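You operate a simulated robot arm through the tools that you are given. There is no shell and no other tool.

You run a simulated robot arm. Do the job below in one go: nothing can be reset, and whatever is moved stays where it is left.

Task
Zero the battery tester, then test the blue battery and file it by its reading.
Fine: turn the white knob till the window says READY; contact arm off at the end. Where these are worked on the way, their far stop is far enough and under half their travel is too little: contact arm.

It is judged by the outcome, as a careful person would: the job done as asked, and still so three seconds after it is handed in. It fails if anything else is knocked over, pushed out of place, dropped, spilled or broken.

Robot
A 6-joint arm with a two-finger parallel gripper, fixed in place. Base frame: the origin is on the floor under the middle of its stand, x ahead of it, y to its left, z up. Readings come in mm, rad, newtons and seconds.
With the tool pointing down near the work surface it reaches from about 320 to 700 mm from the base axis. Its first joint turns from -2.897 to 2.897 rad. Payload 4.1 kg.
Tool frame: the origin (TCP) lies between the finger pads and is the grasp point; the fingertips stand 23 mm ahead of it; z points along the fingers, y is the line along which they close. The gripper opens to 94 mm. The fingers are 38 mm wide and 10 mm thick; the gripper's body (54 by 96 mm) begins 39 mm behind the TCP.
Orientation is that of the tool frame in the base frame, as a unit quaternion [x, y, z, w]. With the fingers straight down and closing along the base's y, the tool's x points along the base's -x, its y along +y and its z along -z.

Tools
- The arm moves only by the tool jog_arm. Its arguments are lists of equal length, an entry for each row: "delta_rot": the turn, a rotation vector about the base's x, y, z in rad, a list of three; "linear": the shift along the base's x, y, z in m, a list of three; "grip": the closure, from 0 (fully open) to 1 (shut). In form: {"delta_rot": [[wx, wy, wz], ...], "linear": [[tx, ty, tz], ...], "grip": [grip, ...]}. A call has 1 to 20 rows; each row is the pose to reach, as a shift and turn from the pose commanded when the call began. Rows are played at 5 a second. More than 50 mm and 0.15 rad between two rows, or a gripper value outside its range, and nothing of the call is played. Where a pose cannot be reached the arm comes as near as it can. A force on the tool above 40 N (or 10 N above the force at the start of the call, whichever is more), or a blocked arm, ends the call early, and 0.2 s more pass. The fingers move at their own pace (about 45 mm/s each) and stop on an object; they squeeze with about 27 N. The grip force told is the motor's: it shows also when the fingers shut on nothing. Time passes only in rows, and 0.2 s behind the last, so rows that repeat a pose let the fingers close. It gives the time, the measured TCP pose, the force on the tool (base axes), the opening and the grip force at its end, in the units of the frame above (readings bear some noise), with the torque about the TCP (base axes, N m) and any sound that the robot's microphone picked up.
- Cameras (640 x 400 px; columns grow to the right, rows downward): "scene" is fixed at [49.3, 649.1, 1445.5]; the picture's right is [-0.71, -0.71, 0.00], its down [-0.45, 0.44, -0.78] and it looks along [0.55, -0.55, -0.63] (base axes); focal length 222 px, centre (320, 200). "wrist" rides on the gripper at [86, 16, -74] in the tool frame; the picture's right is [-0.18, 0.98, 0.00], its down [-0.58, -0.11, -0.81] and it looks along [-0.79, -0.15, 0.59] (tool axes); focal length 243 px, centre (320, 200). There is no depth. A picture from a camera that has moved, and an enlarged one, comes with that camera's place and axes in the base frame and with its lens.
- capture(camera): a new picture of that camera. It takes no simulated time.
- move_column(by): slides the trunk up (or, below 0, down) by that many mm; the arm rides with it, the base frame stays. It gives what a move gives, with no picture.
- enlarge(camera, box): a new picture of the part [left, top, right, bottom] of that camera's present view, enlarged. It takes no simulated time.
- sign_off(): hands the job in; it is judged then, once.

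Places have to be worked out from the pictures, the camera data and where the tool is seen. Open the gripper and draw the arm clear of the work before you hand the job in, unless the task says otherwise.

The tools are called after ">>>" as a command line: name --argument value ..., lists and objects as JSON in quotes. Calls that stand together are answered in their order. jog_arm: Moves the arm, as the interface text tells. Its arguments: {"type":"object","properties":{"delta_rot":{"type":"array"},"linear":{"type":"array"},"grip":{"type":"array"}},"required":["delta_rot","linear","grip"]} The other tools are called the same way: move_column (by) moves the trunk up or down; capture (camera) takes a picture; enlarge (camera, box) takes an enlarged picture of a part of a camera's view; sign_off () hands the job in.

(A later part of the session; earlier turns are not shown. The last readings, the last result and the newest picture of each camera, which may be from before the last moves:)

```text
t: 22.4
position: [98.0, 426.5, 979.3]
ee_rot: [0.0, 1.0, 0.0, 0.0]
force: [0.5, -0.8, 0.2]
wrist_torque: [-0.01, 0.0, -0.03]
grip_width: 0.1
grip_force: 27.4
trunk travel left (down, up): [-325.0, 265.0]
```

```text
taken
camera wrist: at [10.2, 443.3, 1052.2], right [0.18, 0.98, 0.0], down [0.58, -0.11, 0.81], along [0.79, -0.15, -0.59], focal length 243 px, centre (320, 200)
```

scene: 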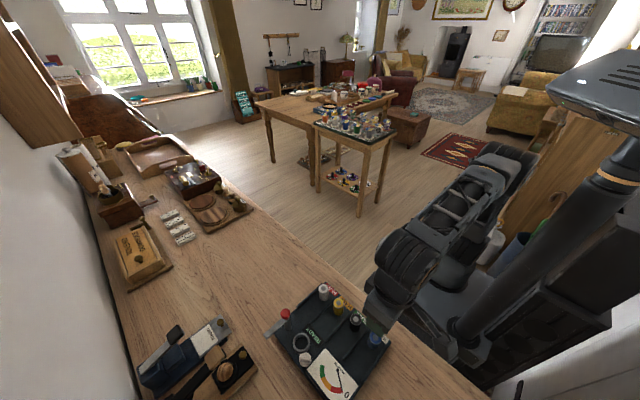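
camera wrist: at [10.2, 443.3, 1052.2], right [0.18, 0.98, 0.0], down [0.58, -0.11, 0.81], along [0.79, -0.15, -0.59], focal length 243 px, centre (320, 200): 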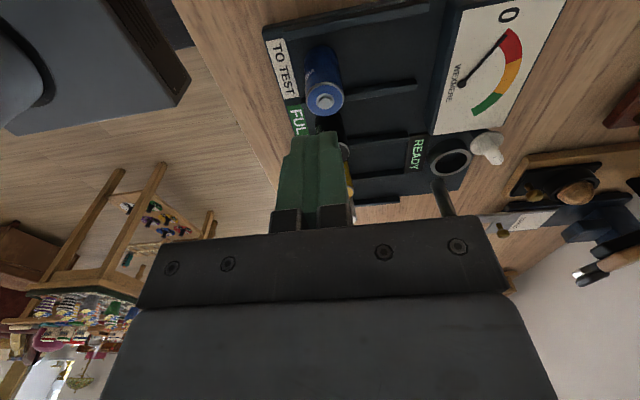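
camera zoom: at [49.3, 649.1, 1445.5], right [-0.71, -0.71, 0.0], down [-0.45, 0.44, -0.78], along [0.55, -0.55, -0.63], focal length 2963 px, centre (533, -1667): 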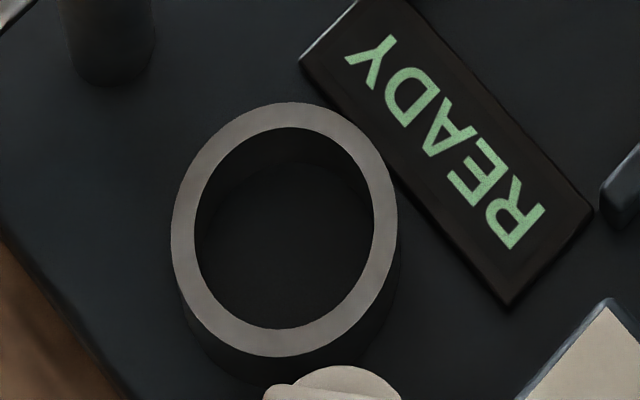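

The grip slipped off: width now reads 0.1 and the battery is still standing in its lane. I look closely before trying again.

>>> enlarge --camera "wrist" --box '[250, 30, 410, 130]'

>>> enlarge --camera "scene" --box '[330, 310, 410, 360]'

>>> capture --camera "scene"

```text
4.00 times, centred on (330, 80) of wrist
camera zoom: at [10.2, 443.3, 1052.2], right [0.18, 0.98, 0.0], down [0.58, -0.11, 0.81], along [0.79, -0.15, -0.59], focal length 970 px, centre (280, 680)
```

zoom: 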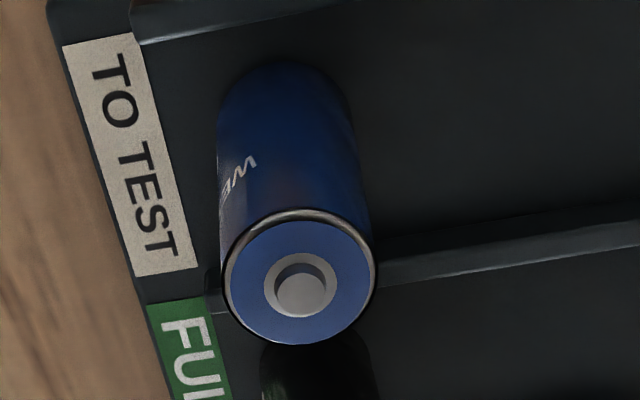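

```text
8.00 times, centred on (370, 335) of scene
camera zoom: at [49.3, 649.1, 1445.5], right [-0.71, -0.71, 0.0], down [-0.45, 0.44, -0.78], along [0.55, -0.55, -0.63], focal length 1778 px, centre (-80, -880)
```

zoom: 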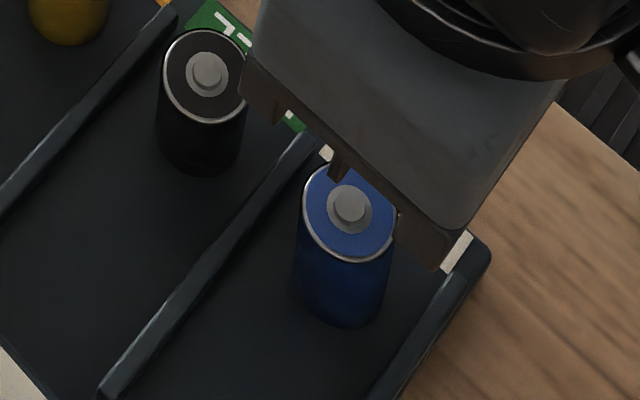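

```text
taken
```

scene: 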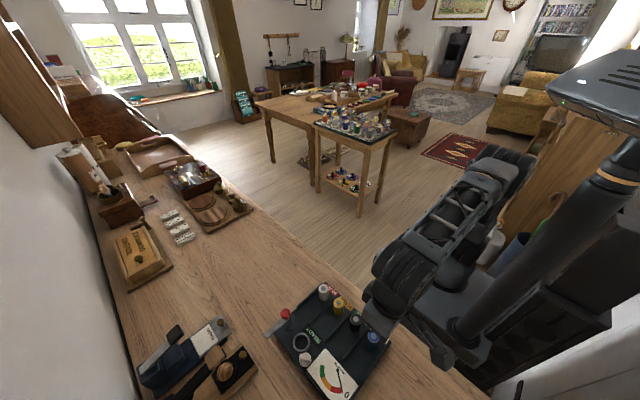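

The battery now stands upright at about (102, 430), unharmed. I open the fingers here, well above it, and inspect the pads to understand why it slipped.

>>> jog_arm --delta_rot '[[0, 0, 0], [0, 0, 0], [0, 0, 0], [0, 0, 0]]' --linear '[[0, 0, 0], [0, 0, 0], [0, 0, 0], [0, 0, 0]]' --grip '[0.8, 0.6, 0.5, 0.5]'

>>> enlarge --camera "wrist" --box '[200, 110, 440, 260]'

>>> enlarge --camera "scene" --box '[330, 270, 426, 330]'

```text
t: 23.4
position: [97.8, 427.7, 977.7]
ee_rot: [0.0, 1.0, 0.0, 0.0]
force: [0.6, 0.2, 0.3]
wrist_torque: [0.01, 0.0, 0.0]
grip_width: 47.1
grip_force: 0.0
trunk travel left (down, up): [-325.0, 265.0]
```

```text
2.67 times, centred on (320, 185) of wrist
camera zoom: at [10.3, 443.4, 1051.8], right [0.18, 0.98, 0.0], down [0.58, -0.11, 0.81], along [0.79, -0.15, -0.59], focal length 647 px, centre (320, 240)
```

zoom: 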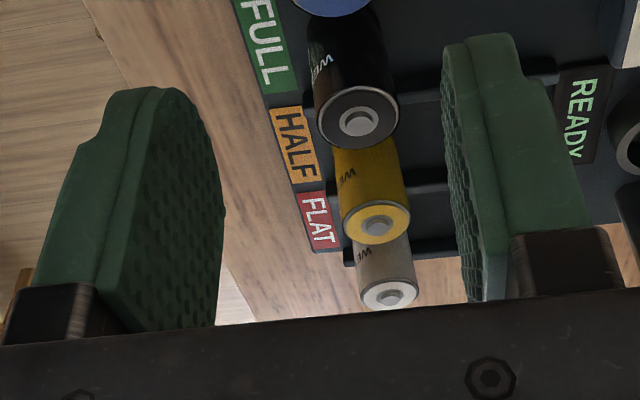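

```text
6.67 times, centred on (378, 300) of scene
camera zoom: at [49.3, 649.1, 1445.5], right [-0.71, -0.71, 0.0], down [-0.45, 0.44, -0.78], along [0.55, -0.55, -0.63], focal length 1482 px, centre (-67, -467)
```

zoom: 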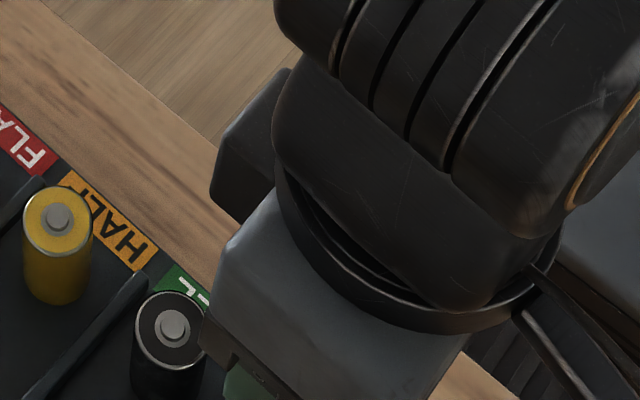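

The pads look flat and fine, so I suspect the shallow grip combined with a brisk lift. I re-approach centred on (102.4, 429.8), first to a height just above the battery.

>>> jog_arm --delta_rot '[[0, 0, 0], [0, 0, 0], [0, 0, 0], [0, 0, 0], [0, 0, 0]]' --linear '[[0.006, 0.0023, 0], [0.006, 0.0023, -0.02], [0.006, 0.0023, -0.035], [0.006, 0.0023, -0.045], [0.006, 0.0023, -0.045]]' --grip '[0.5, 0.5, 0.5, 0.5, 0.5]'

>>> enlarge --camera "wrist" --box '[224, 80, 416, 200]'

```text
t: 24.6
position: [106.4, 431.4, 932.3]
ee_rot: [0.0, 1.0, 0.0, 0.0]
force: [0.2, 0.1, 0.6]
wrist_torque: [0.05, -0.01, -0.01]
grip_width: 47.4
grip_force: 0.0
trunk travel left (down, up): [-325.0, 265.0]
```

```text
3.33 times, centred on (320, 140) of wrist
camera zoom: at [19.3, 446.1, 1006.2], right [0.18, 0.98, 0.0], down [0.58, -0.11, 0.81], along [0.79, -0.15, -0.59], focal length 809 px, centre (320, 400)
```

zoom: 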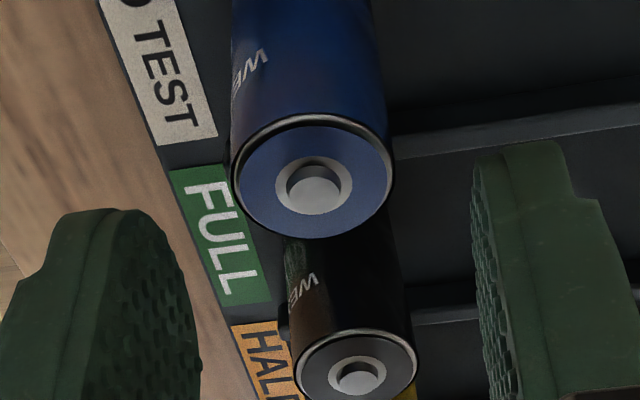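

The battery sits 2.9 mm to −x of the tool axis. I correct that and descend 42 mm for a deeper grip, fingertips still above the dividers.

>>> jog_arm --delta_rot '[[0, 0, 0], [0, 0, 0], [0, 0, 0], [0, 0, 0], [0, 0, 0], [0, 0, 0]]' --linear '[[-0.0029, -0.0003, -0.005], [-0.0029, -0.0003, -0.015], [-0.0029, -0.0003, -0.025], [-0.0029, -0.0003, -0.035], [-0.0029, -0.0003, -0.042], [-0.0029, -0.0003, -0.042]]' --grip '[0.5, 0.5, 0.5, 0.5, 0.5, 0.5]'

>>> capture --camera "wrist"

```text
t: 26.0
position: [103.6, 429.6, 890.0]
ee_rot: [-0.001, 1.0, 0.0, 0.0]
force: [0.8, 0.2, -0.1]
wrist_torque: [0.01, -0.02, 0.02]
grip_width: 46.9
grip_force: 0.1
trunk travel left (down, up): [-325.0, 265.0]
```

```text
taken
camera wrist: at [16.4, 445.8, 964.1], right [0.18, 0.98, 0.0], down [0.58, -0.11, 0.81], along [0.79, -0.15, -0.59], focal length 243 px, centre (320, 200)
```

wrist: 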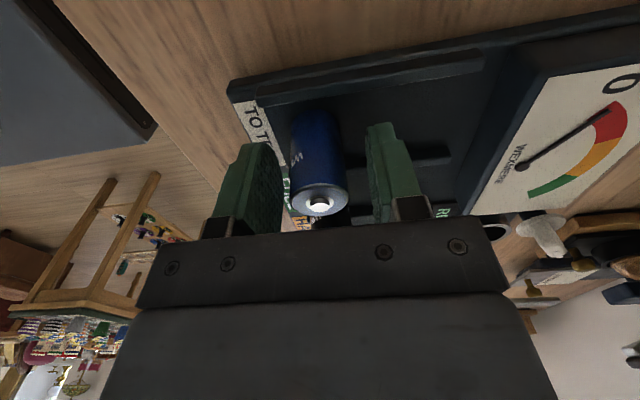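

Tool axis and battery now line up at (102.4, 429.8). I close onto it slowly.

>>> jog_arm --delta_rot '[[0, 0, 0], [0, 0, 0], [0, 0, 0], [0, 0, 0], [0, 0, 0], [0, 0, 0], [0, 0, 0], [0, 0, 0]]' --linear '[[0, 0, 0], [0, 0, 0], [0, 0, 0], [0, 0, 0], [0, 0, 0], [0, 0, 0], [0, 0, 0], [0, 0, 0]]' --grip '[0.6, 0.66, 0.7, 0.73, 0.76, 0.85, 1.0, 1.0]'

>>> enlarge --camera "wrist" --box '[224, 100, 416, 220]'

```text
t: 27.8
position: [103.7, 430.0, 892.2]
ee_rot: [0.0, 1.0, -0.001, -0.001]
force: [0.2, 0.5, 0.2]
wrist_torque: [0.0, 0.01, -0.01]
grip_width: 24.6
grip_force: 27.0
trunk travel left (down, up): [-325.0, 265.0]
```

```text
3.33 times, centred on (320, 160) of wrist
camera zoom: at [16.4, 445.8, 964.3], right [0.18, 0.98, 0.0], down [0.58, -0.11, 0.81], along [0.79, -0.15, -0.59], focal length 809 px, centre (320, 333)
```

zoom: 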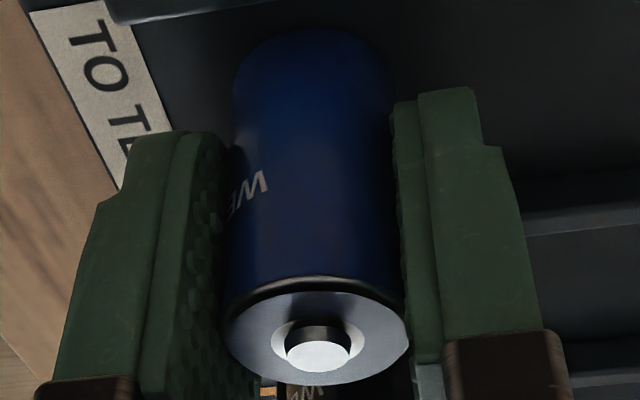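

Gripped again at 24.6 mm. I lift slowly, 8 mm only, and check whether it holds.

>>> jog_arm --delta_rot '[[0, 0, 0], [0, 0, 0], [0, 0, 0], [0, 0, 0], [0, 0, 0]]' --linear '[[0, 0, 0.001], [0, 0, 0.003], [0, 0, 0.005], [0, 0, 0.008], [0, 0, 0.008]]' --grip '[1, 1, 1, 1, 1]'

>>> enlarge --camera "wrist" --box '[224, 100, 416, 220]'

```text
t: 29.0
position: [104.2, 430.0, 899.9]
ee_rot: [0.0, 1.0, 0.0, -0.001]
force: [0.2, -0.3, -0.1]
wrist_torque: [0.0, -0.01, 0.02]
grip_width: 24.6
grip_force: 26.8
trunk travel left (down, up): [-325.0, 265.0]
```

```text
3.33 times, centred on (320, 160) of wrist
camera zoom: at [16.5, 445.7, 973.2], right [0.18, 0.98, 0.0], down [0.58, -0.11, 0.81], along [0.79, -0.15, -0.59], focal length 809 px, centre (320, 333)
```

zoom: 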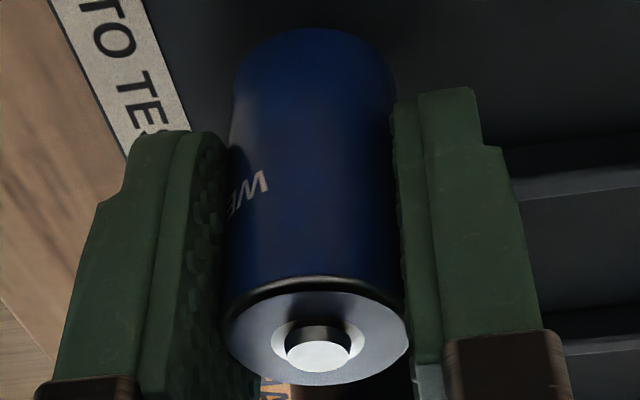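

It holds this time. I continue lifting slowly to clear everything.

>>> jog_arm --delta_rot '[[0, 0, 0], [0, 0, 0], [0, 0, 0], [0, 0, 0], [0, 0, 0], [0, 0, 0], [0, 0, 0], [0, 0, 0]]' --linear '[[0, 0, 0.004], [0, 0, 0.012], [0, 0, 0.022], [0, 0, 0.034], [0, 0, 0.046], [0, 0, 0.056], [0, 0, 0.062], [0, 0, 0.062]]' --grip '[1, 1, 1, 1, 1, 1, 1, 1]'

>>> capture --camera "wrist"

```text
t: 30.8
position: [104.2, 429.9, 962.3]
ee_rot: [0.0, 1.0, -0.001, 0.0]
force: [-0.2, -0.4, -0.4]
wrist_torque: [0.03, 0.03, 0.0]
grip_width: 24.7
grip_force: 27.0
trunk travel left (down, up): [-325.0, 265.0]
```

```text
taken
camera wrist: at [17.2, 446.3, 1035.6], right [0.18, 0.98, 0.0], down [0.58, -0.11, 0.81], along [0.79, -0.15, -0.59], focal length 243 px, centre (320, 200)
```

wrist: 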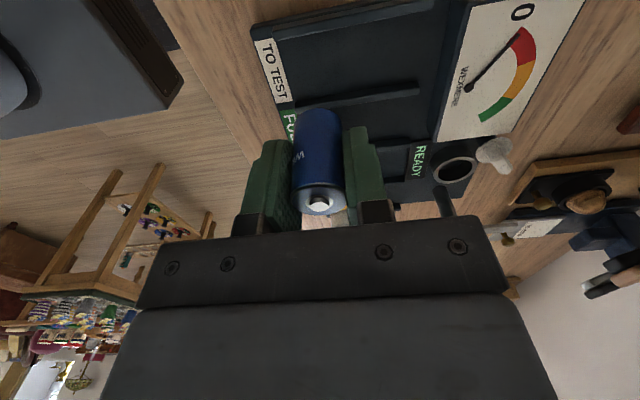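

It is held securely. I carry it over the cup, currently estimated at (215, 544), staying above the knobs.

>>> jog_arm --delta_rot '[[0, 0, 0], [0, 0, 0], [0, 0, 0], [0, 0, 0], [0, 0, 0], [0, 0, 0], [0, 0, 0], [0, 0, 0], [0, 0, 0], [0, 0, 0]]' --linear '[[0.007, 0.007, 0], [0.02, 0.02, 0], [0.036, 0.036, 0], [0.052, 0.052, 0], [0.068, 0.068, 0], [0.084, 0.085, 0], [0.098, 0.1, 0], [0.107, 0.109, 0], [0.112, 0.114, 0], [0.112, 0.114, 0]]' --grip '[1, 1, 1, 1, 1, 1, 1, 1, 1, 1]'

>>> capture --camera "wrist"

>>> capture --camera "scene"

```text
t: 33.0
position: [215.5, 544.0, 960.9]
ee_rot: [0.0, 1.0, 0.001, 0.0]
force: [0.0, -0.5, -0.5]
wrist_torque: [-0.01, 0.03, 0.01]
grip_width: 24.6
grip_force: 27.1
trunk travel left (down, up): [-325.0, 265.0]
```

```text
taken
camera wrist: at [128.3, 559.0, 1035.0], right [0.18, 0.98, 0.0], down [0.58, -0.11, 0.81], along [0.79, -0.15, -0.59], focal length 243 px, centre (320, 200)
```

wrist: 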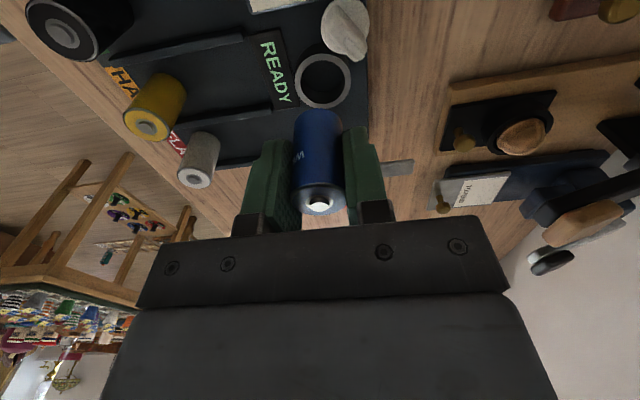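

```text
taken
```

scene: 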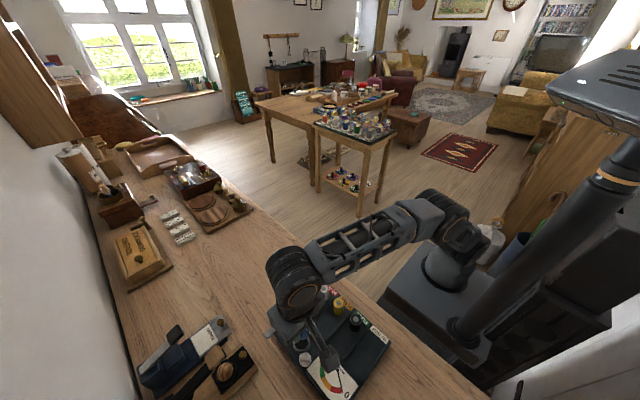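

The cup is visible just beyond the battery. I zoom in on it and on the battery to measure the offset precisely.

>>> enlarge --camera "wrist" --box '[264, 40, 392, 120]'

>>> enlarge --camera "wrist" --box '[256, 100, 384, 220]'

>>> enlarge --camera "scene" --box '[270, 305, 350, 355]'

```text
5.00 times, centred on (328, 80) of wrist
camera zoom: at [128.3, 559.0, 1035.0], right [0.18, 0.98, 0.0], down [0.58, -0.11, 0.81], along [0.79, -0.15, -0.59], focal length 1213 px, centre (280, 800)
```

zoom: 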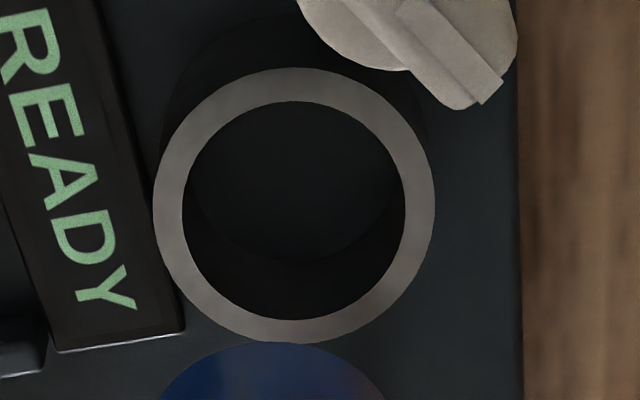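

```text
3.33 times, centred on (320, 160) of wrist
camera zoom: at [128.3, 559.0, 1035.0], right [0.18, 0.98, 0.0], down [0.58, -0.11, 0.81], along [0.79, -0.15, -0.59], focal length 809 px, centre (320, 333)
```

zoom: 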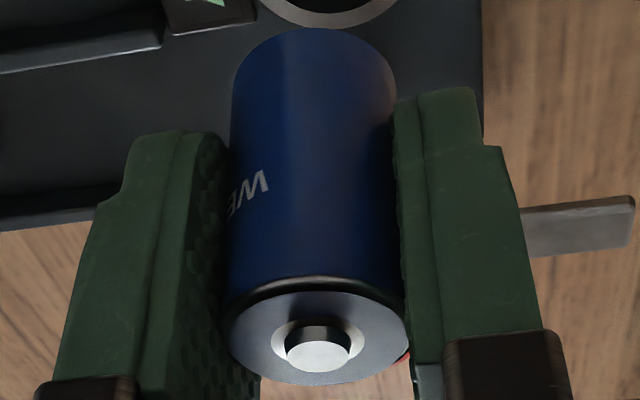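

```text
8.00 times, centred on (310, 330) of scene
camera zoom: at [49.3, 649.1, 1445.5], right [-0.71, -0.71, 0.0], down [-0.45, 0.44, -0.78], along [0.55, -0.55, -0.63], focal length 1778 px, centre (400, -840)
```

zoom: 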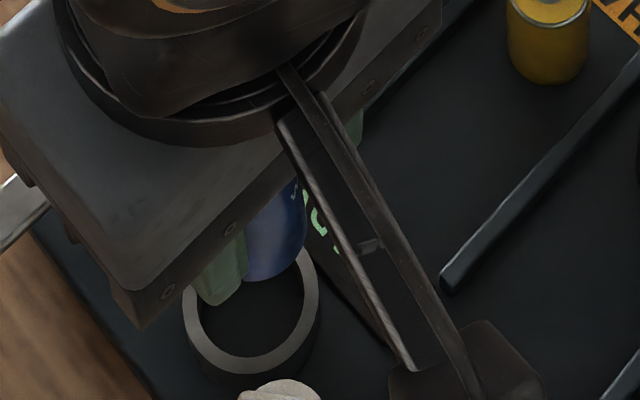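

Cup centre comes out near (214.3, 545), about 2 mm further in +y than the tool. I shift +2 mm in y and lower until the battery's bottom is about 5 mm above the cup rim.

>>> jog_arm --delta_rot '[[0, 0, 0], [0, 0, 0], [0, 0, 0], [0, 0, 0], [0, 0, 0], [0, 0, 0]]' --linear '[[0, 0.002, -0.005], [0, 0.002, -0.015], [0, 0.002, -0.027], [0, 0.002, -0.038], [0, 0.002, -0.044], [0, 0.002, -0.044]]' --grip '[1, 1, 1, 1, 1, 1]'

>>> enlarge --camera "wrist" --box '[240, 80, 400, 180]'

>>> enlarge --camera "scene" --box '[270, 315, 350, 365]'

```text
t: 34.4
position: [216.5, 545.0, 916.9]
ee_rot: [-0.001, 1.0, 0.001, 0.0]
force: [-0.3, 0.5, -0.2]
wrist_torque: [0.01, 0.0, 0.01]
grip_width: 24.5
grip_force: 26.8
trunk travel left (down, up): [-325.0, 265.0]
```

```text
4.00 times, centred on (320, 130) of wrist
camera zoom: at [129.0, 561.3, 990.5], right [0.18, 0.98, 0.0], down [0.58, -0.11, 0.81], along [0.79, -0.15, -0.59], focal length 970 px, centre (320, 480)
```

zoom: 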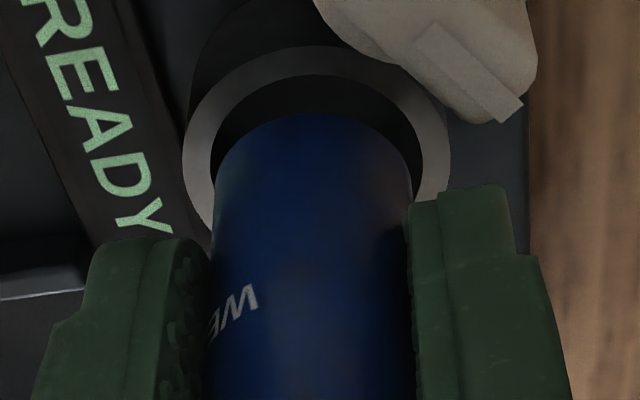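

```text
8.00 times, centred on (310, 340) of scene
camera zoom: at [49.3, 649.1, 1445.5], right [-0.71, -0.71, 0.0], down [-0.45, 0.44, -0.78], along [0.55, -0.55, -0.63], focal length 1778 px, centre (400, -920)
```

zoom: 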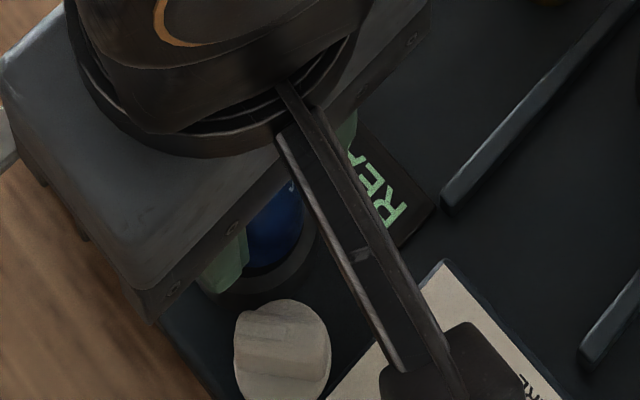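

Battery and cup agree to within about 1 mm. I nudge +0.5 mm in x and y and lower it 19 mm into the cup, keeping the fingertips about 3 mm above the rim.

>>> jog_arm --delta_rot '[[0, 0, 0], [0, 0, 0], [0, 0, 0], [0, 0, 0], [0, 0, 0], [0, 0, 0], [0, 0, 0]]' --linear '[[0.0005, 0.0004, -0.003], [0.0005, 0.0004, -0.006], [0.0005, 0.0004, -0.009], [0.0005, 0.0004, -0.012], [0.0005, 0.0004, -0.015], [0.0005, 0.0004, -0.018], [0.0005, 0.0004, -0.019]]' --grip '[1, 1, 1, 1, 1, 1, 1]'

>>> enlarge --camera "wrist" --box '[240, 100, 400, 200]'

>>> enlarge --camera "scene" --box '[270, 315, 350, 365]'

```text
t: 36.0
position: [216.7, 545.9, 904.6]
ee_rot: [0.0, 1.0, 0.006, 0.002]
force: [1.2, 6.4, 37.7]
wrist_torque: [0.6, 0.25, -0.07]
grip_width: 24.6
grip_force: 27.1
trunk travel left (down, up): [-325.0, 265.0]
```

```text
4.00 times, centred on (320, 150) of wrist
camera zoom: at [127.6, 561.0, 978.2], right [0.18, 0.98, 0.01], down [0.58, -0.12, 0.81], along [0.79, -0.14, -0.59], focal length 970 px, centre (320, 400)
```

zoom: 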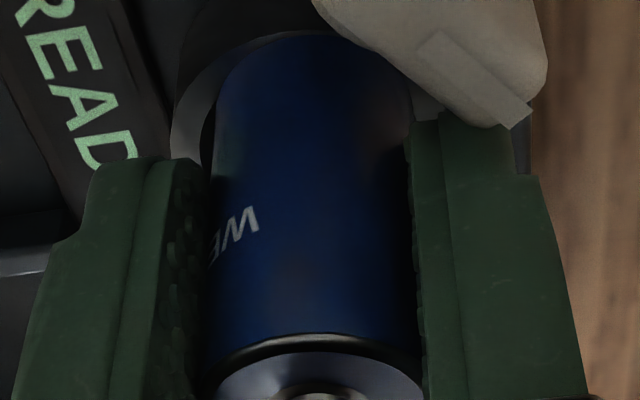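

```text
8.00 times, centred on (310, 340) of scene
camera zoom: at [49.3, 649.1, 1445.5], right [-0.71, -0.71, 0.0], down [-0.45, 0.44, -0.78], along [0.55, -0.55, -0.63], focal length 1778 px, centre (400, -920)
```

zoom: 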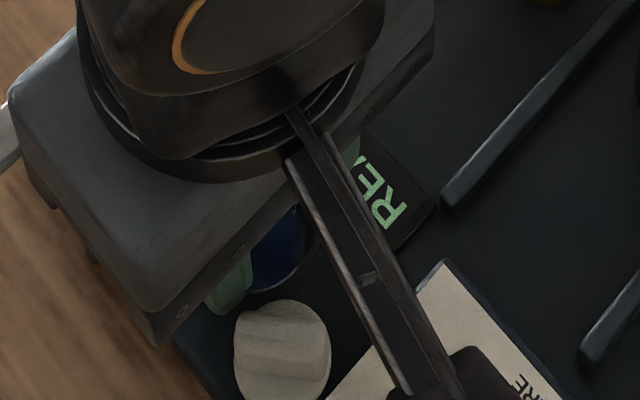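

The push stopped at 38 N with the battery bottom at about z≈862, which is roughly 9 mm inside the rim, so it is resting on the cup floor. I raise the command a little to relieve the load before releasing.

>>> jog_arm --delta_rot '[[0, 0, 0], [0, 0, 0]]' --linear '[[0, 0, 0.004], [0, 0, 0.004]]' --grip '[1, 1]'

```text
t: 36.6
position: [215.5, 545.8, 904.8]
ee_rot: [-0.001, 1.0, 0.002, 0.001]
force: [-2.6, 3.6, 24.8]
wrist_torque: [0.45, 0.27, -0.02]
grip_width: 24.8
grip_force: 27.3
trunk travel left (down, up): [-325.0, 265.0]
```

Force dropped to 25 N. I raise a bit more until the load is almost gone.

>>> jog_arm --delta_rot '[[0, 0, 0], [0, 0, 0]]' --linear '[[0, 0, 0.004], [0, 0, 0.004]]' --grip '[1, 1]'

>>> enlarge --camera "wrist" --box '[240, 100, 400, 200]'

```text
t: 37.2
position: [217.7, 545.8, 904.9]
ee_rot: [0.0, 1.0, -0.002, 0.001]
force: [0.4, -1.0, -1.3]
wrist_torque: [-0.03, -0.01, -0.02]
grip_width: 24.7
grip_force: 26.6
trunk travel left (down, up): [-325.0, 265.0]
```

```text
4.00 times, centred on (320, 150) of wrist
camera zoom: at [129.5, 562.1, 978.1], right [0.19, 0.98, -0.01], down [0.58, -0.1, 0.81], along [0.79, -0.15, -0.59], focal length 970 px, centre (320, 400)
```

zoom: 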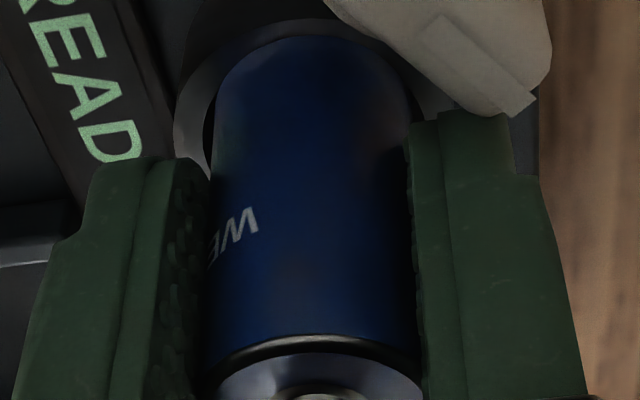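

The load is gone and the rim hides the battery's foot, so it is seated in the cup. I open a little and rise straight up.

>>> jog_arm --delta_rot '[[0, 0, 0], [0, 0, 0], [0, 0, 0], [0, 0, 0], [0, 0, 0], [0, 0, 0], [0, 0, 0]]' --linear '[[0, 0, 0], [0, 0, 0], [0, 0, 0], [0, 0, 0.015], [0, 0, 0.035], [0, 0, 0.06], [0, 0, 0.09]]' --grip '[0.7, 0.62, 0.6, 0.6, 0.6, 0.6, 0.6]'

>>> capture --camera "wrist"

>>> enlarge --camera "wrist" --box '[250, 40, 410, 140]'

```text
t: 38.8
position: [215.3, 545.2, 997.9]
ee_rot: [0.0, 1.0, 0.0, 0.0]
force: [0.4, 0.4, -0.5]
wrist_torque: [-0.01, -0.01, 0.01]
grip_width: 37.5
grip_force: 0.0
trunk travel left (down, up): [-325.0, 265.0]
```

```text
taken
camera wrist: at [127.6, 561.4, 1071.4], right [0.18, 0.98, 0.0], down [0.58, -0.11, 0.81], along [0.79, -0.15, -0.59], focal length 243 px, centre (320, 200)
```

wrist: 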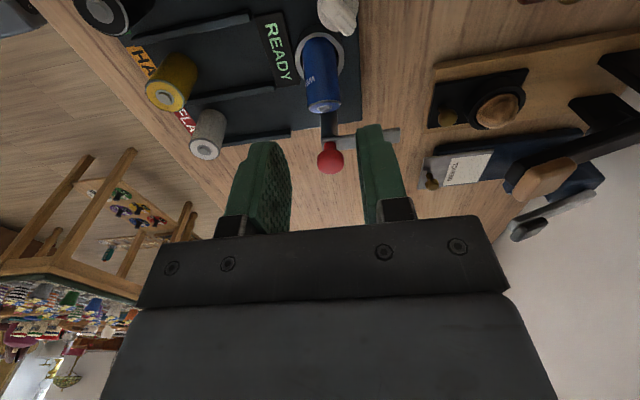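

```text
4.00 times, centred on (330, 90) of wrist
camera zoom: at [127.6, 561.4, 1071.4], right [0.18, 0.98, 0.0], down [0.58, -0.11, 0.81], along [0.79, -0.15, -0.59], focal length 970 px, centre (280, 640)
```

zoom: 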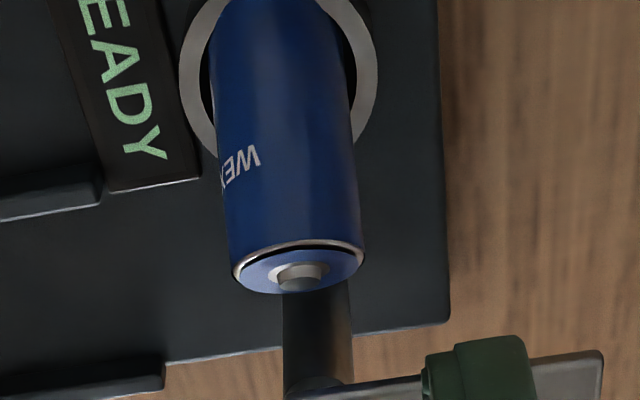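

The battery appears to lean toward +x in the cup. I check it from the scene camera.

>>> enlarge --camera "scene" --box '[270, 310, 350, 360]'

>>> enlarge --camera "wrist" --box '[280, 20, 376, 80]'

```text
8.00 times, centred on (310, 335) of scene
camera zoom: at [49.3, 649.1, 1445.5], right [-0.71, -0.71, 0.0], down [-0.45, 0.44, -0.78], along [0.55, -0.55, -0.63], focal length 1778 px, centre (400, -880)
```

zoom: 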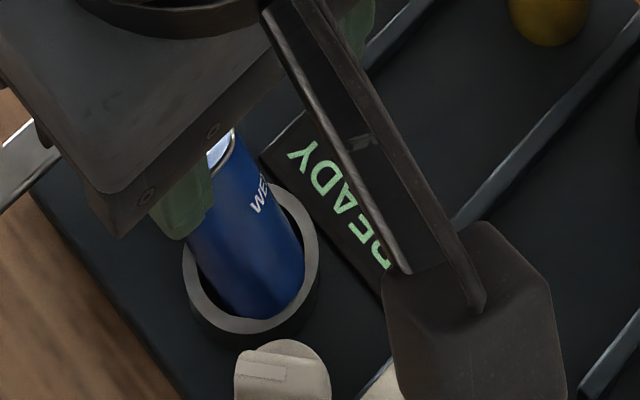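

```text
6.67 times, centred on (328, 50) of wrist
camera zoom: at [127.6, 561.4, 1071.4], right [0.18, 0.98, 0.0], down [0.58, -0.11, 0.81], along [0.79, -0.15, -0.59], focal length 1618 px, centre (267, 1200)
```

zoom: 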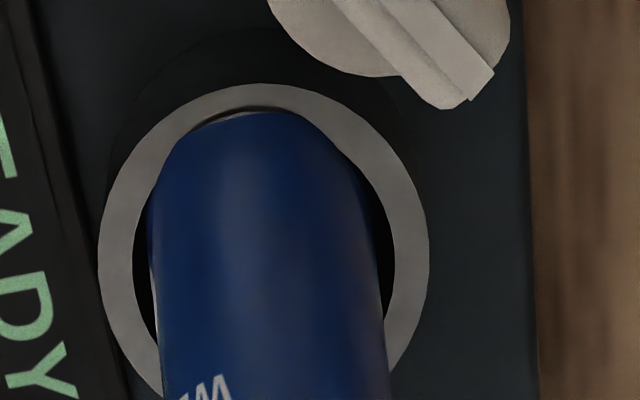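

The battery's foot caught on the −x rim and it leans about 25° toward +x, resting stably in the cup. I move the gripper aside to see its exact pose before correcting it.

>>> jog_arm --delta_rot '[[0, 0, 0], [0, 0, 0], [0, 0, 0], [0, 0, 0], [0, 0, 0]]' --linear '[[-0.015, -0.02, 0.005], [-0.03, -0.045, 0.01], [-0.045, -0.075, 0.01], [-0.06, -0.1, 0.01], [-0.06, -0.1, 0.01]]' --grip '[0.6, 0.6, 0.6, 0.6, 0.6]'

>>> enlarge --camera "scene" --box '[262, 300, 342, 350]'

>>> enlarge --camera "scene" --box '[280, 315, 328, 345]'

>>> capture --camera "wrist"

```text
t: 40.0
position: [156.3, 446.6, 1009.0]
ee_rot: [0.0, 1.0, 0.0, 0.001]
force: [0.1, -0.1, 1.0]
wrist_torque: [-0.01, -0.03, -0.02]
grip_width: 37.7
grip_force: 0.2
trunk travel left (down, up): [-325.0, 265.0]
```

```text
8.00 times, centred on (302, 325) of scene
camera zoom: at [49.3, 649.1, 1445.5], right [-0.71, -0.71, 0.0], down [-0.45, 0.44, -0.78], along [0.55, -0.55, -0.63], focal length 1778 px, centre (464, -800)
```

zoom: 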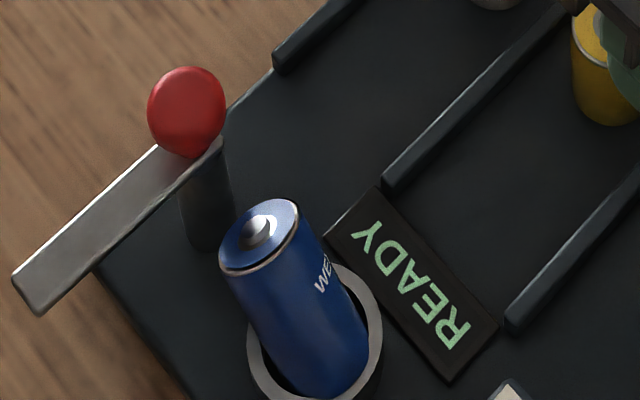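

```text
13.33 times, centred on (304, 330) of scene
camera zoom: at [49.3, 649.1, 1445.5], right [-0.71, -0.71, 0.0], down [-0.45, 0.44, -0.78], along [0.55, -0.55, -0.63], focal length 2963 px, centre (533, -1533)
```

zoom: 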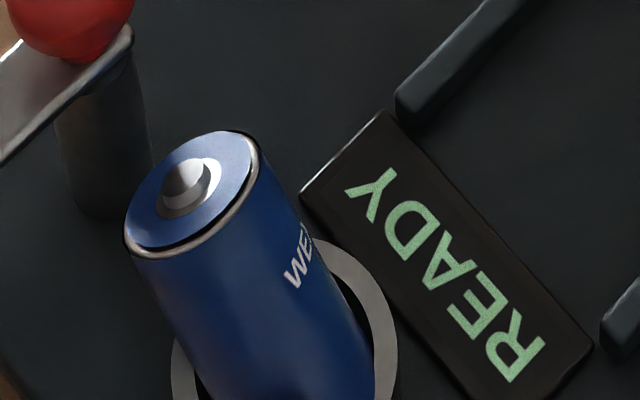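

```text
taken
camera wrist: at [68.5, 461.9, 1082.3], right [0.18, 0.98, 0.0], down [0.58, -0.11, 0.81], along [0.79, -0.15, -0.59], focal length 243 px, centre (320, 200)
```

wrist: 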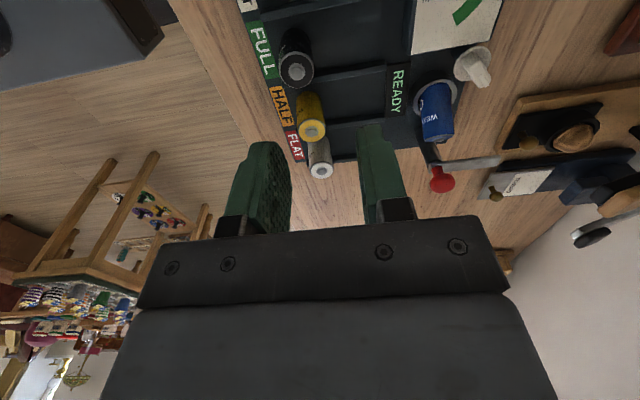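

The battery bridges the cup, tilted about 36° in the x–z plane, with its top centre near (236.6, 544.7, 902). I'll re-grip it with fingers closing along y from a TCP near x≈223 (clear of the red knob), lift it out, right it and re-place it. First I move above it.

>>> jog_arm --delta_rot '[[0, 0, 0], [0, 0, 0], [0, 0, 0], [0, 0, 0], [0, 0, 0], [0, 0, 0]]' --linear '[[0.02, 0.025, 0], [0.04, 0.055, -0.005], [0.055, 0.08, -0.01], [0.068, 0.099, -0.02], [0.068, 0.099, -0.04], [0.068, 0.099, -0.04]]' --grip '[0.58, 0.58, 0.58, 0.58, 0.58, 0.58]'

>>> capture --camera "wrist"

>>> enlarge --camera "wrist" --box '[240, 60, 400, 160]'

```text
t: 41.4
position: [224.0, 547.0, 966.7]
ee_rot: [-0.001, 1.0, 0.0, -0.001]
force: [0.6, 0.2, 0.8]
wrist_torque: [0.02, 0.01, -0.01]
grip_width: 39.6
grip_force: 0.0
trunk travel left (down, up): [-325.0, 265.0]
```

```text
taken
camera wrist: at [137.0, 562.4, 1039.4], right [0.18, 0.98, 0.0], down [0.58, -0.11, 0.81], along [0.79, -0.15, -0.59], focal length 243 px, centre (320, 200)
```

wrist: 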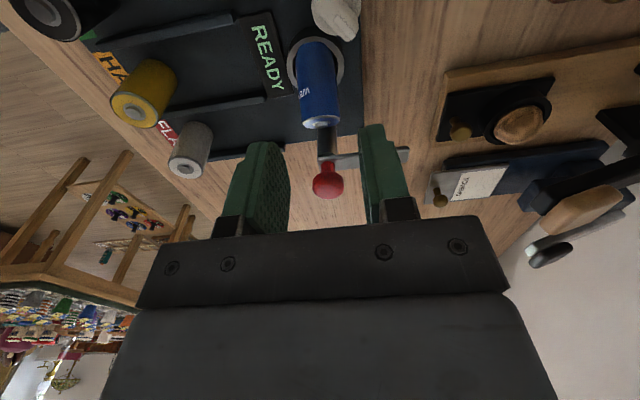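

```text
4.00 times, centred on (320, 110) of wrist
camera zoom: at [137.0, 562.4, 1039.4], right [0.18, 0.98, 0.0], down [0.58, -0.11, 0.81], along [0.79, -0.15, -0.59], focal length 970 px, centre (320, 560)
```

zoom: 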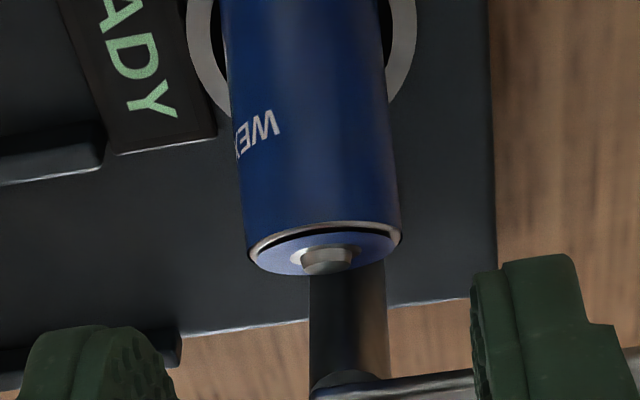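

Battery axis lies at y≈545, so I shift −1.4 mm in y and descend to about z=899, with tips just above the rim.

>>> jog_arm --delta_rot '[[0, 0, 0], [0, 0, 0], [0, 0, 0], [0, 0, 0], [0, 0, 0], [0, 0, 0], [0, 0, 0]]' --linear '[[-0.0005, -0.0014, -0.012], [-0.0005, -0.0014, -0.025], [-0.0005, -0.0014, -0.038], [-0.0005, -0.0014, -0.05], [-0.0005, -0.0014, -0.06], [-0.0005, -0.0014, -0.0665], [-0.0005, -0.0014, -0.0665]]' --grip '[0.58, 0.58, 0.58, 0.58, 0.58, 0.58, 0.58]'

>>> capture --camera "wrist"

>>> enlarge --camera "wrist" --box '[224, 90, 416, 210]'

```text
t: 43.0
position: [222.9, 547.3, 900.3]
ee_rot: [0.0, 1.0, 0.0, 0.0]
force: [-0.7, -0.2, -0.9]
wrist_torque: [0.01, -0.03, 0.0]
grip_width: 39.9
grip_force: 0.0
trunk travel left (down, up): [-325.0, 265.0]
```

```text
taken
camera wrist: at [136.3, 562.2, 973.7], right [0.18, 0.98, 0.0], down [0.58, -0.11, 0.81], along [0.79, -0.15, -0.59], focal length 243 px, centre (320, 200)
```

wrist: 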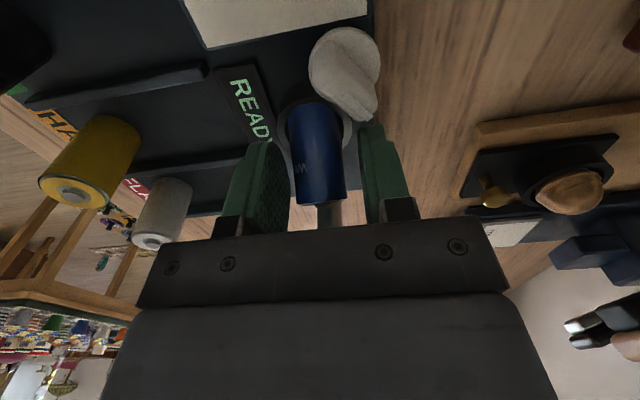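

```text
3.33 times, centred on (320, 150) of wrist
camera zoom: at [136.3, 562.2, 973.7], right [0.18, 0.98, 0.0], down [0.58, -0.11, 0.81], along [0.79, -0.15, -0.59], focal length 809 px, centre (320, 367)
```

zoom: 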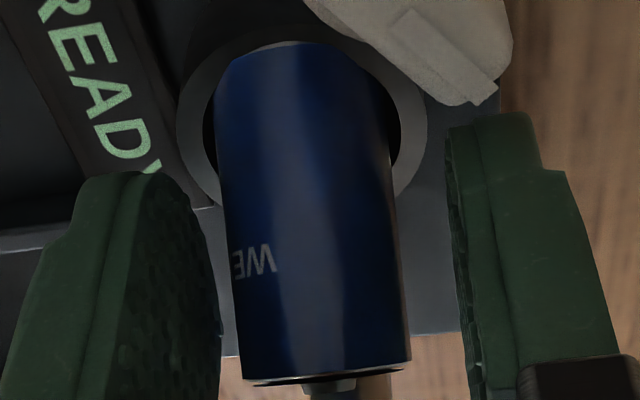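

The tool is about 1 mm too far in +y; I correct that and close slowly on the tilted battery.

>>> jog_arm --delta_rot '[[0, 0, 0], [0, 0, 0], [0, 0, 0], [0, 0, 0], [0, 0, 0], [0, 0, 0], [0, 0, 0], [0, 0, 0]]' --linear '[[0, -0.001, 0], [0, -0.001, 0], [0, -0.001, 0], [0, -0.001, 0], [0, -0.001, 0], [0, -0.001, 0], [0, -0.001, 0], [0, -0.001, 0]]' --grip '[0.6, 0.65, 0.69, 0.72, 0.75, 0.8, 0.9, 1.0]'

>>> enlarge --camera "wrist" --box '[224, 90, 416, 210]'

```text
t: 44.8
position: [222.6, 544.1, 901.6]
ee_rot: [0.0, 1.0, -0.001, 0.0]
force: [0.3, 2.2, 0.8]
wrist_torque: [0.06, -0.01, 0.03]
grip_width: 25.0
grip_force: 27.1
trunk travel left (down, up): [-325.0, 265.0]
```

```text
3.33 times, centred on (320, 150) of wrist
camera zoom: at [136.2, 560.8, 974.3], right [0.18, 0.98, 0.0], down [0.58, -0.11, 0.81], along [0.79, -0.15, -0.59], focal length 809 px, centre (320, 367)
```

zoom: 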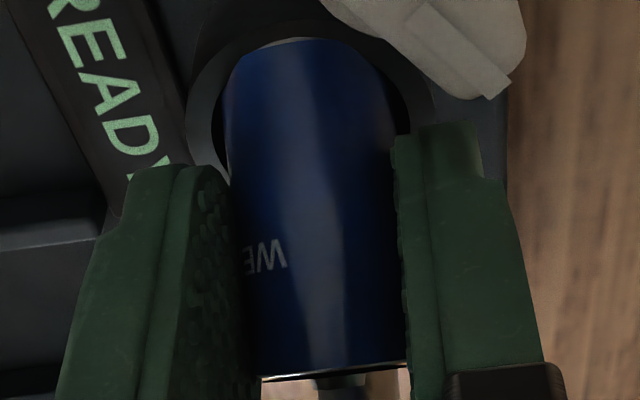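

Gripped at 25 mm. I lift slowly to check that it holds and comes free of the cup.

>>> jog_arm --delta_rot '[[0, 0, 0], [0, 0, 0], [0, 0, 0], [0, 0, 0], [0, 0, 0], [0, 0, 0], [0, 0, 0]]' --linear '[[0, 0, 0.002], [0, 0, 0.005], [0, 0, 0.009], [0, 0, 0.014], [0, 0, 0.02], [0, 0, 0.025], [0, 0, 0.025]]' --grip '[1, 1, 1, 1, 1, 1, 1]'

>>> enlarge --camera "wrist" --box '[224, 90, 416, 210]'

>>> enlarge --camera "scene" --box '[262, 310, 342, 360]'

```text
t: 46.4
position: [224.6, 543.5, 925.8]
ee_rot: [0.0, 1.0, 0.0, -0.001]
force: [0.0, -0.9, -0.6]
wrist_torque: [0.02, 0.02, 0.01]
grip_width: 25.0
grip_force: 27.1
trunk travel left (down, up): [-325.0, 265.0]
```

```text
3.33 times, centred on (320, 150) of wrist
camera zoom: at [136.8, 559.6, 999.0], right [0.18, 0.98, 0.0], down [0.58, -0.11, 0.81], along [0.79, -0.15, -0.59], focal length 809 px, centre (320, 367)
```

zoom: 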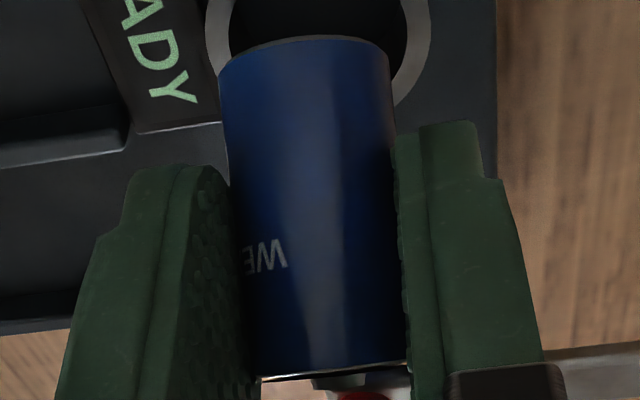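

```text
8.00 times, centred on (302, 335) of scene
camera zoom: at [49.3, 649.1, 1445.5], right [-0.71, -0.71, 0.0], down [-0.45, 0.44, -0.78], along [0.55, -0.55, -0.63], focal length 1778 px, centre (464, -880)
```

zoom: 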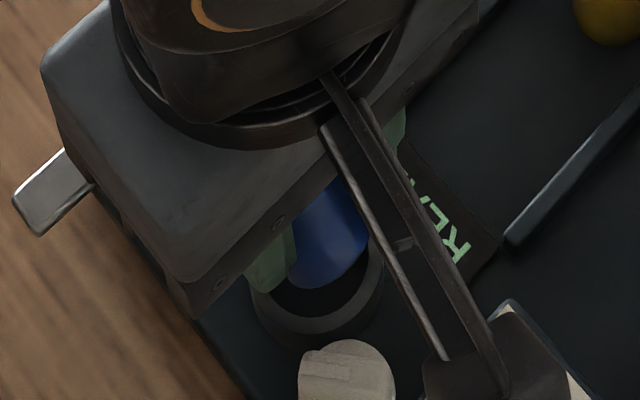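

The battery is free and firmly held. I lift it higher, then carry it back over the TO TEST lane while pitching the tool −0.63 rad so the battery becomes upright.

>>> jog_arm --delta_rot '[[0, 0, 0], [0, 0, 0], [0, 0, 0], [0, 0, 0], [0, 0, 0], [0, -0.05, 0], [0, -0.12, 0], [0, -0.19, 0], [0, -0.26, 0], [0, -0.33, 0], [0, -0.4, 0], [0, -0.47, 0], [0, -0.54, 0], [0, -0.6, 0], [0, -0.63, 0], [0, -0.63, 0]]' --linear '[[0, 0, 0.01], [0, 0, 0.025], [-0.005, -0.005, 0.038], [-0.014, -0.013, 0.048], [-0.026, -0.023, 0.05], [-0.04, -0.033, 0.05], [-0.054, -0.043, 0.05], [-0.068, -0.054, 0.05], [-0.082, -0.065, 0.05], [-0.096, -0.076, 0.05], [-0.108, -0.086, 0.05], [-0.118, -0.094, 0.05], [-0.125, -0.1, 0.05], [-0.13, -0.104, 0.05], [-0.13, -0.104, 0.05], [-0.13, -0.104, 0.05]]' --grip '[1, 1, 1, 1, 1, 1, 1, 1, 1, 1, 1, 1, 1, 1, 1, 1]'

>>> capture --camera "wrist"

>>> capture --camera "scene"

>>> enlarge --camera "scene" --box '[310, 270, 438, 350]'

```text
t: 49.8
position: [93.4, 439.3, 974.7]
ee_rot: [0.0, 0.95, 0.0, 0.311]
force: [-0.8, 0.7, -1.1]
wrist_torque: [0.02, 0.02, -0.02]
grip_width: 24.7
grip_force: 27.0
trunk travel left (down, up): [-325.0, 265.0]
```

```text
taken
camera wrist: at [-21.4, 455.6, 983.2], right [0.15, 0.98, 0.11], down [-0.01, -0.11, 0.99], along [0.99, -0.15, -0.01], focal length 243 px, centre (320, 200)
```

wrist: 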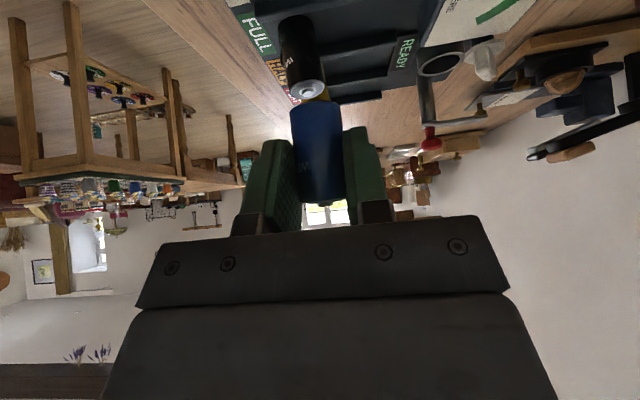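

```text
taken
```

scene: 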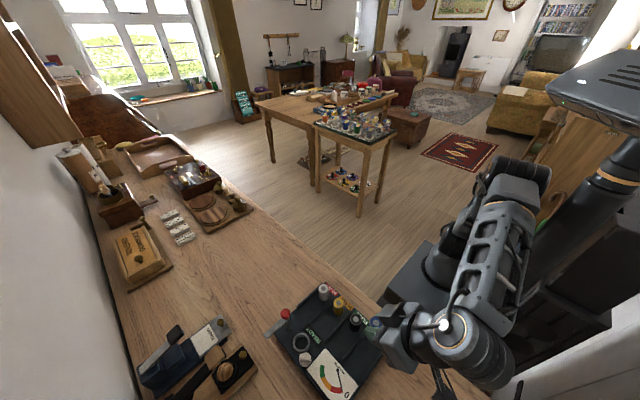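

```text
5.00 times, centred on (374, 310) of scene
camera zoom: at [49.3, 649.1, 1445.5], right [-0.71, -0.71, 0.0], down [-0.45, 0.44, -0.78], along [0.55, -0.55, -0.63], focal length 1111 px, centre (50, -350)
```

zoom: 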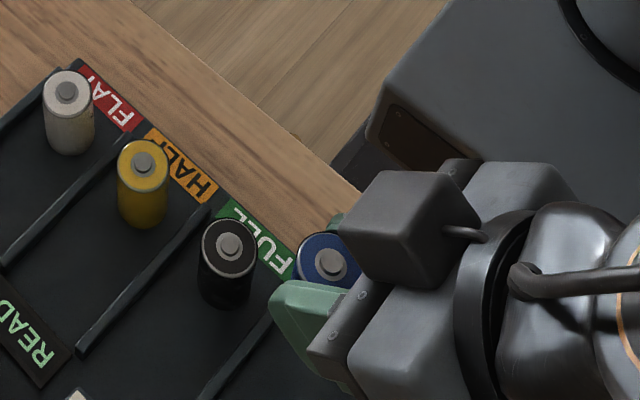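

The battery now looks upright. I zoom in from the wrist, which looks horizontally at it, to check its tilt and position over the lane.

>>> enlarge --camera "wrist" --box '[240, 80, 400, 230]'

>>> enlarge --camera "scene" --box '[346, 300, 410, 340]'

```text
2.67 times, centred on (320, 155) of wrist
camera zoom: at [-21.4, 455.6, 983.2], right [0.15, 0.98, 0.11], down [-0.01, -0.11, 0.99], along [0.99, -0.15, -0.01], focal length 647 px, centre (320, 320)
```

zoom: 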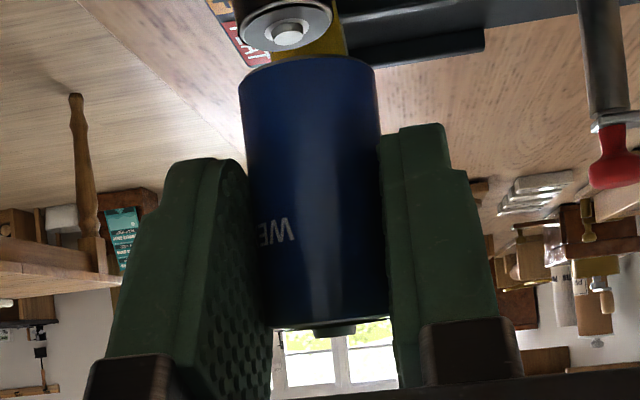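

```text
10.00 times, centred on (378, 320) of scene
camera zoom: at [49.3, 649.1, 1445.5], right [-0.71, -0.71, 0.0], down [-0.45, 0.44, -0.78], along [0.55, -0.55, -0.63], focal length 2222 px, centre (-260, -1000)
```

zoom: 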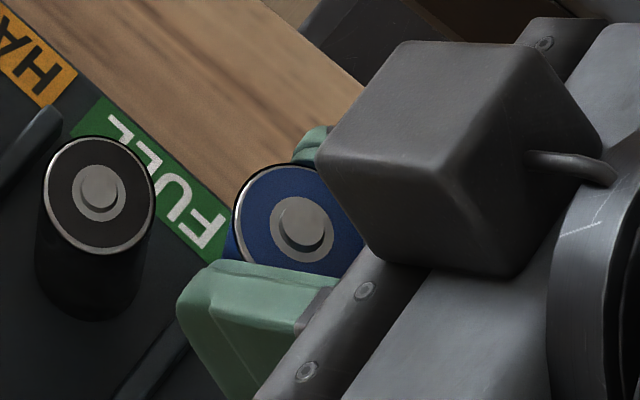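

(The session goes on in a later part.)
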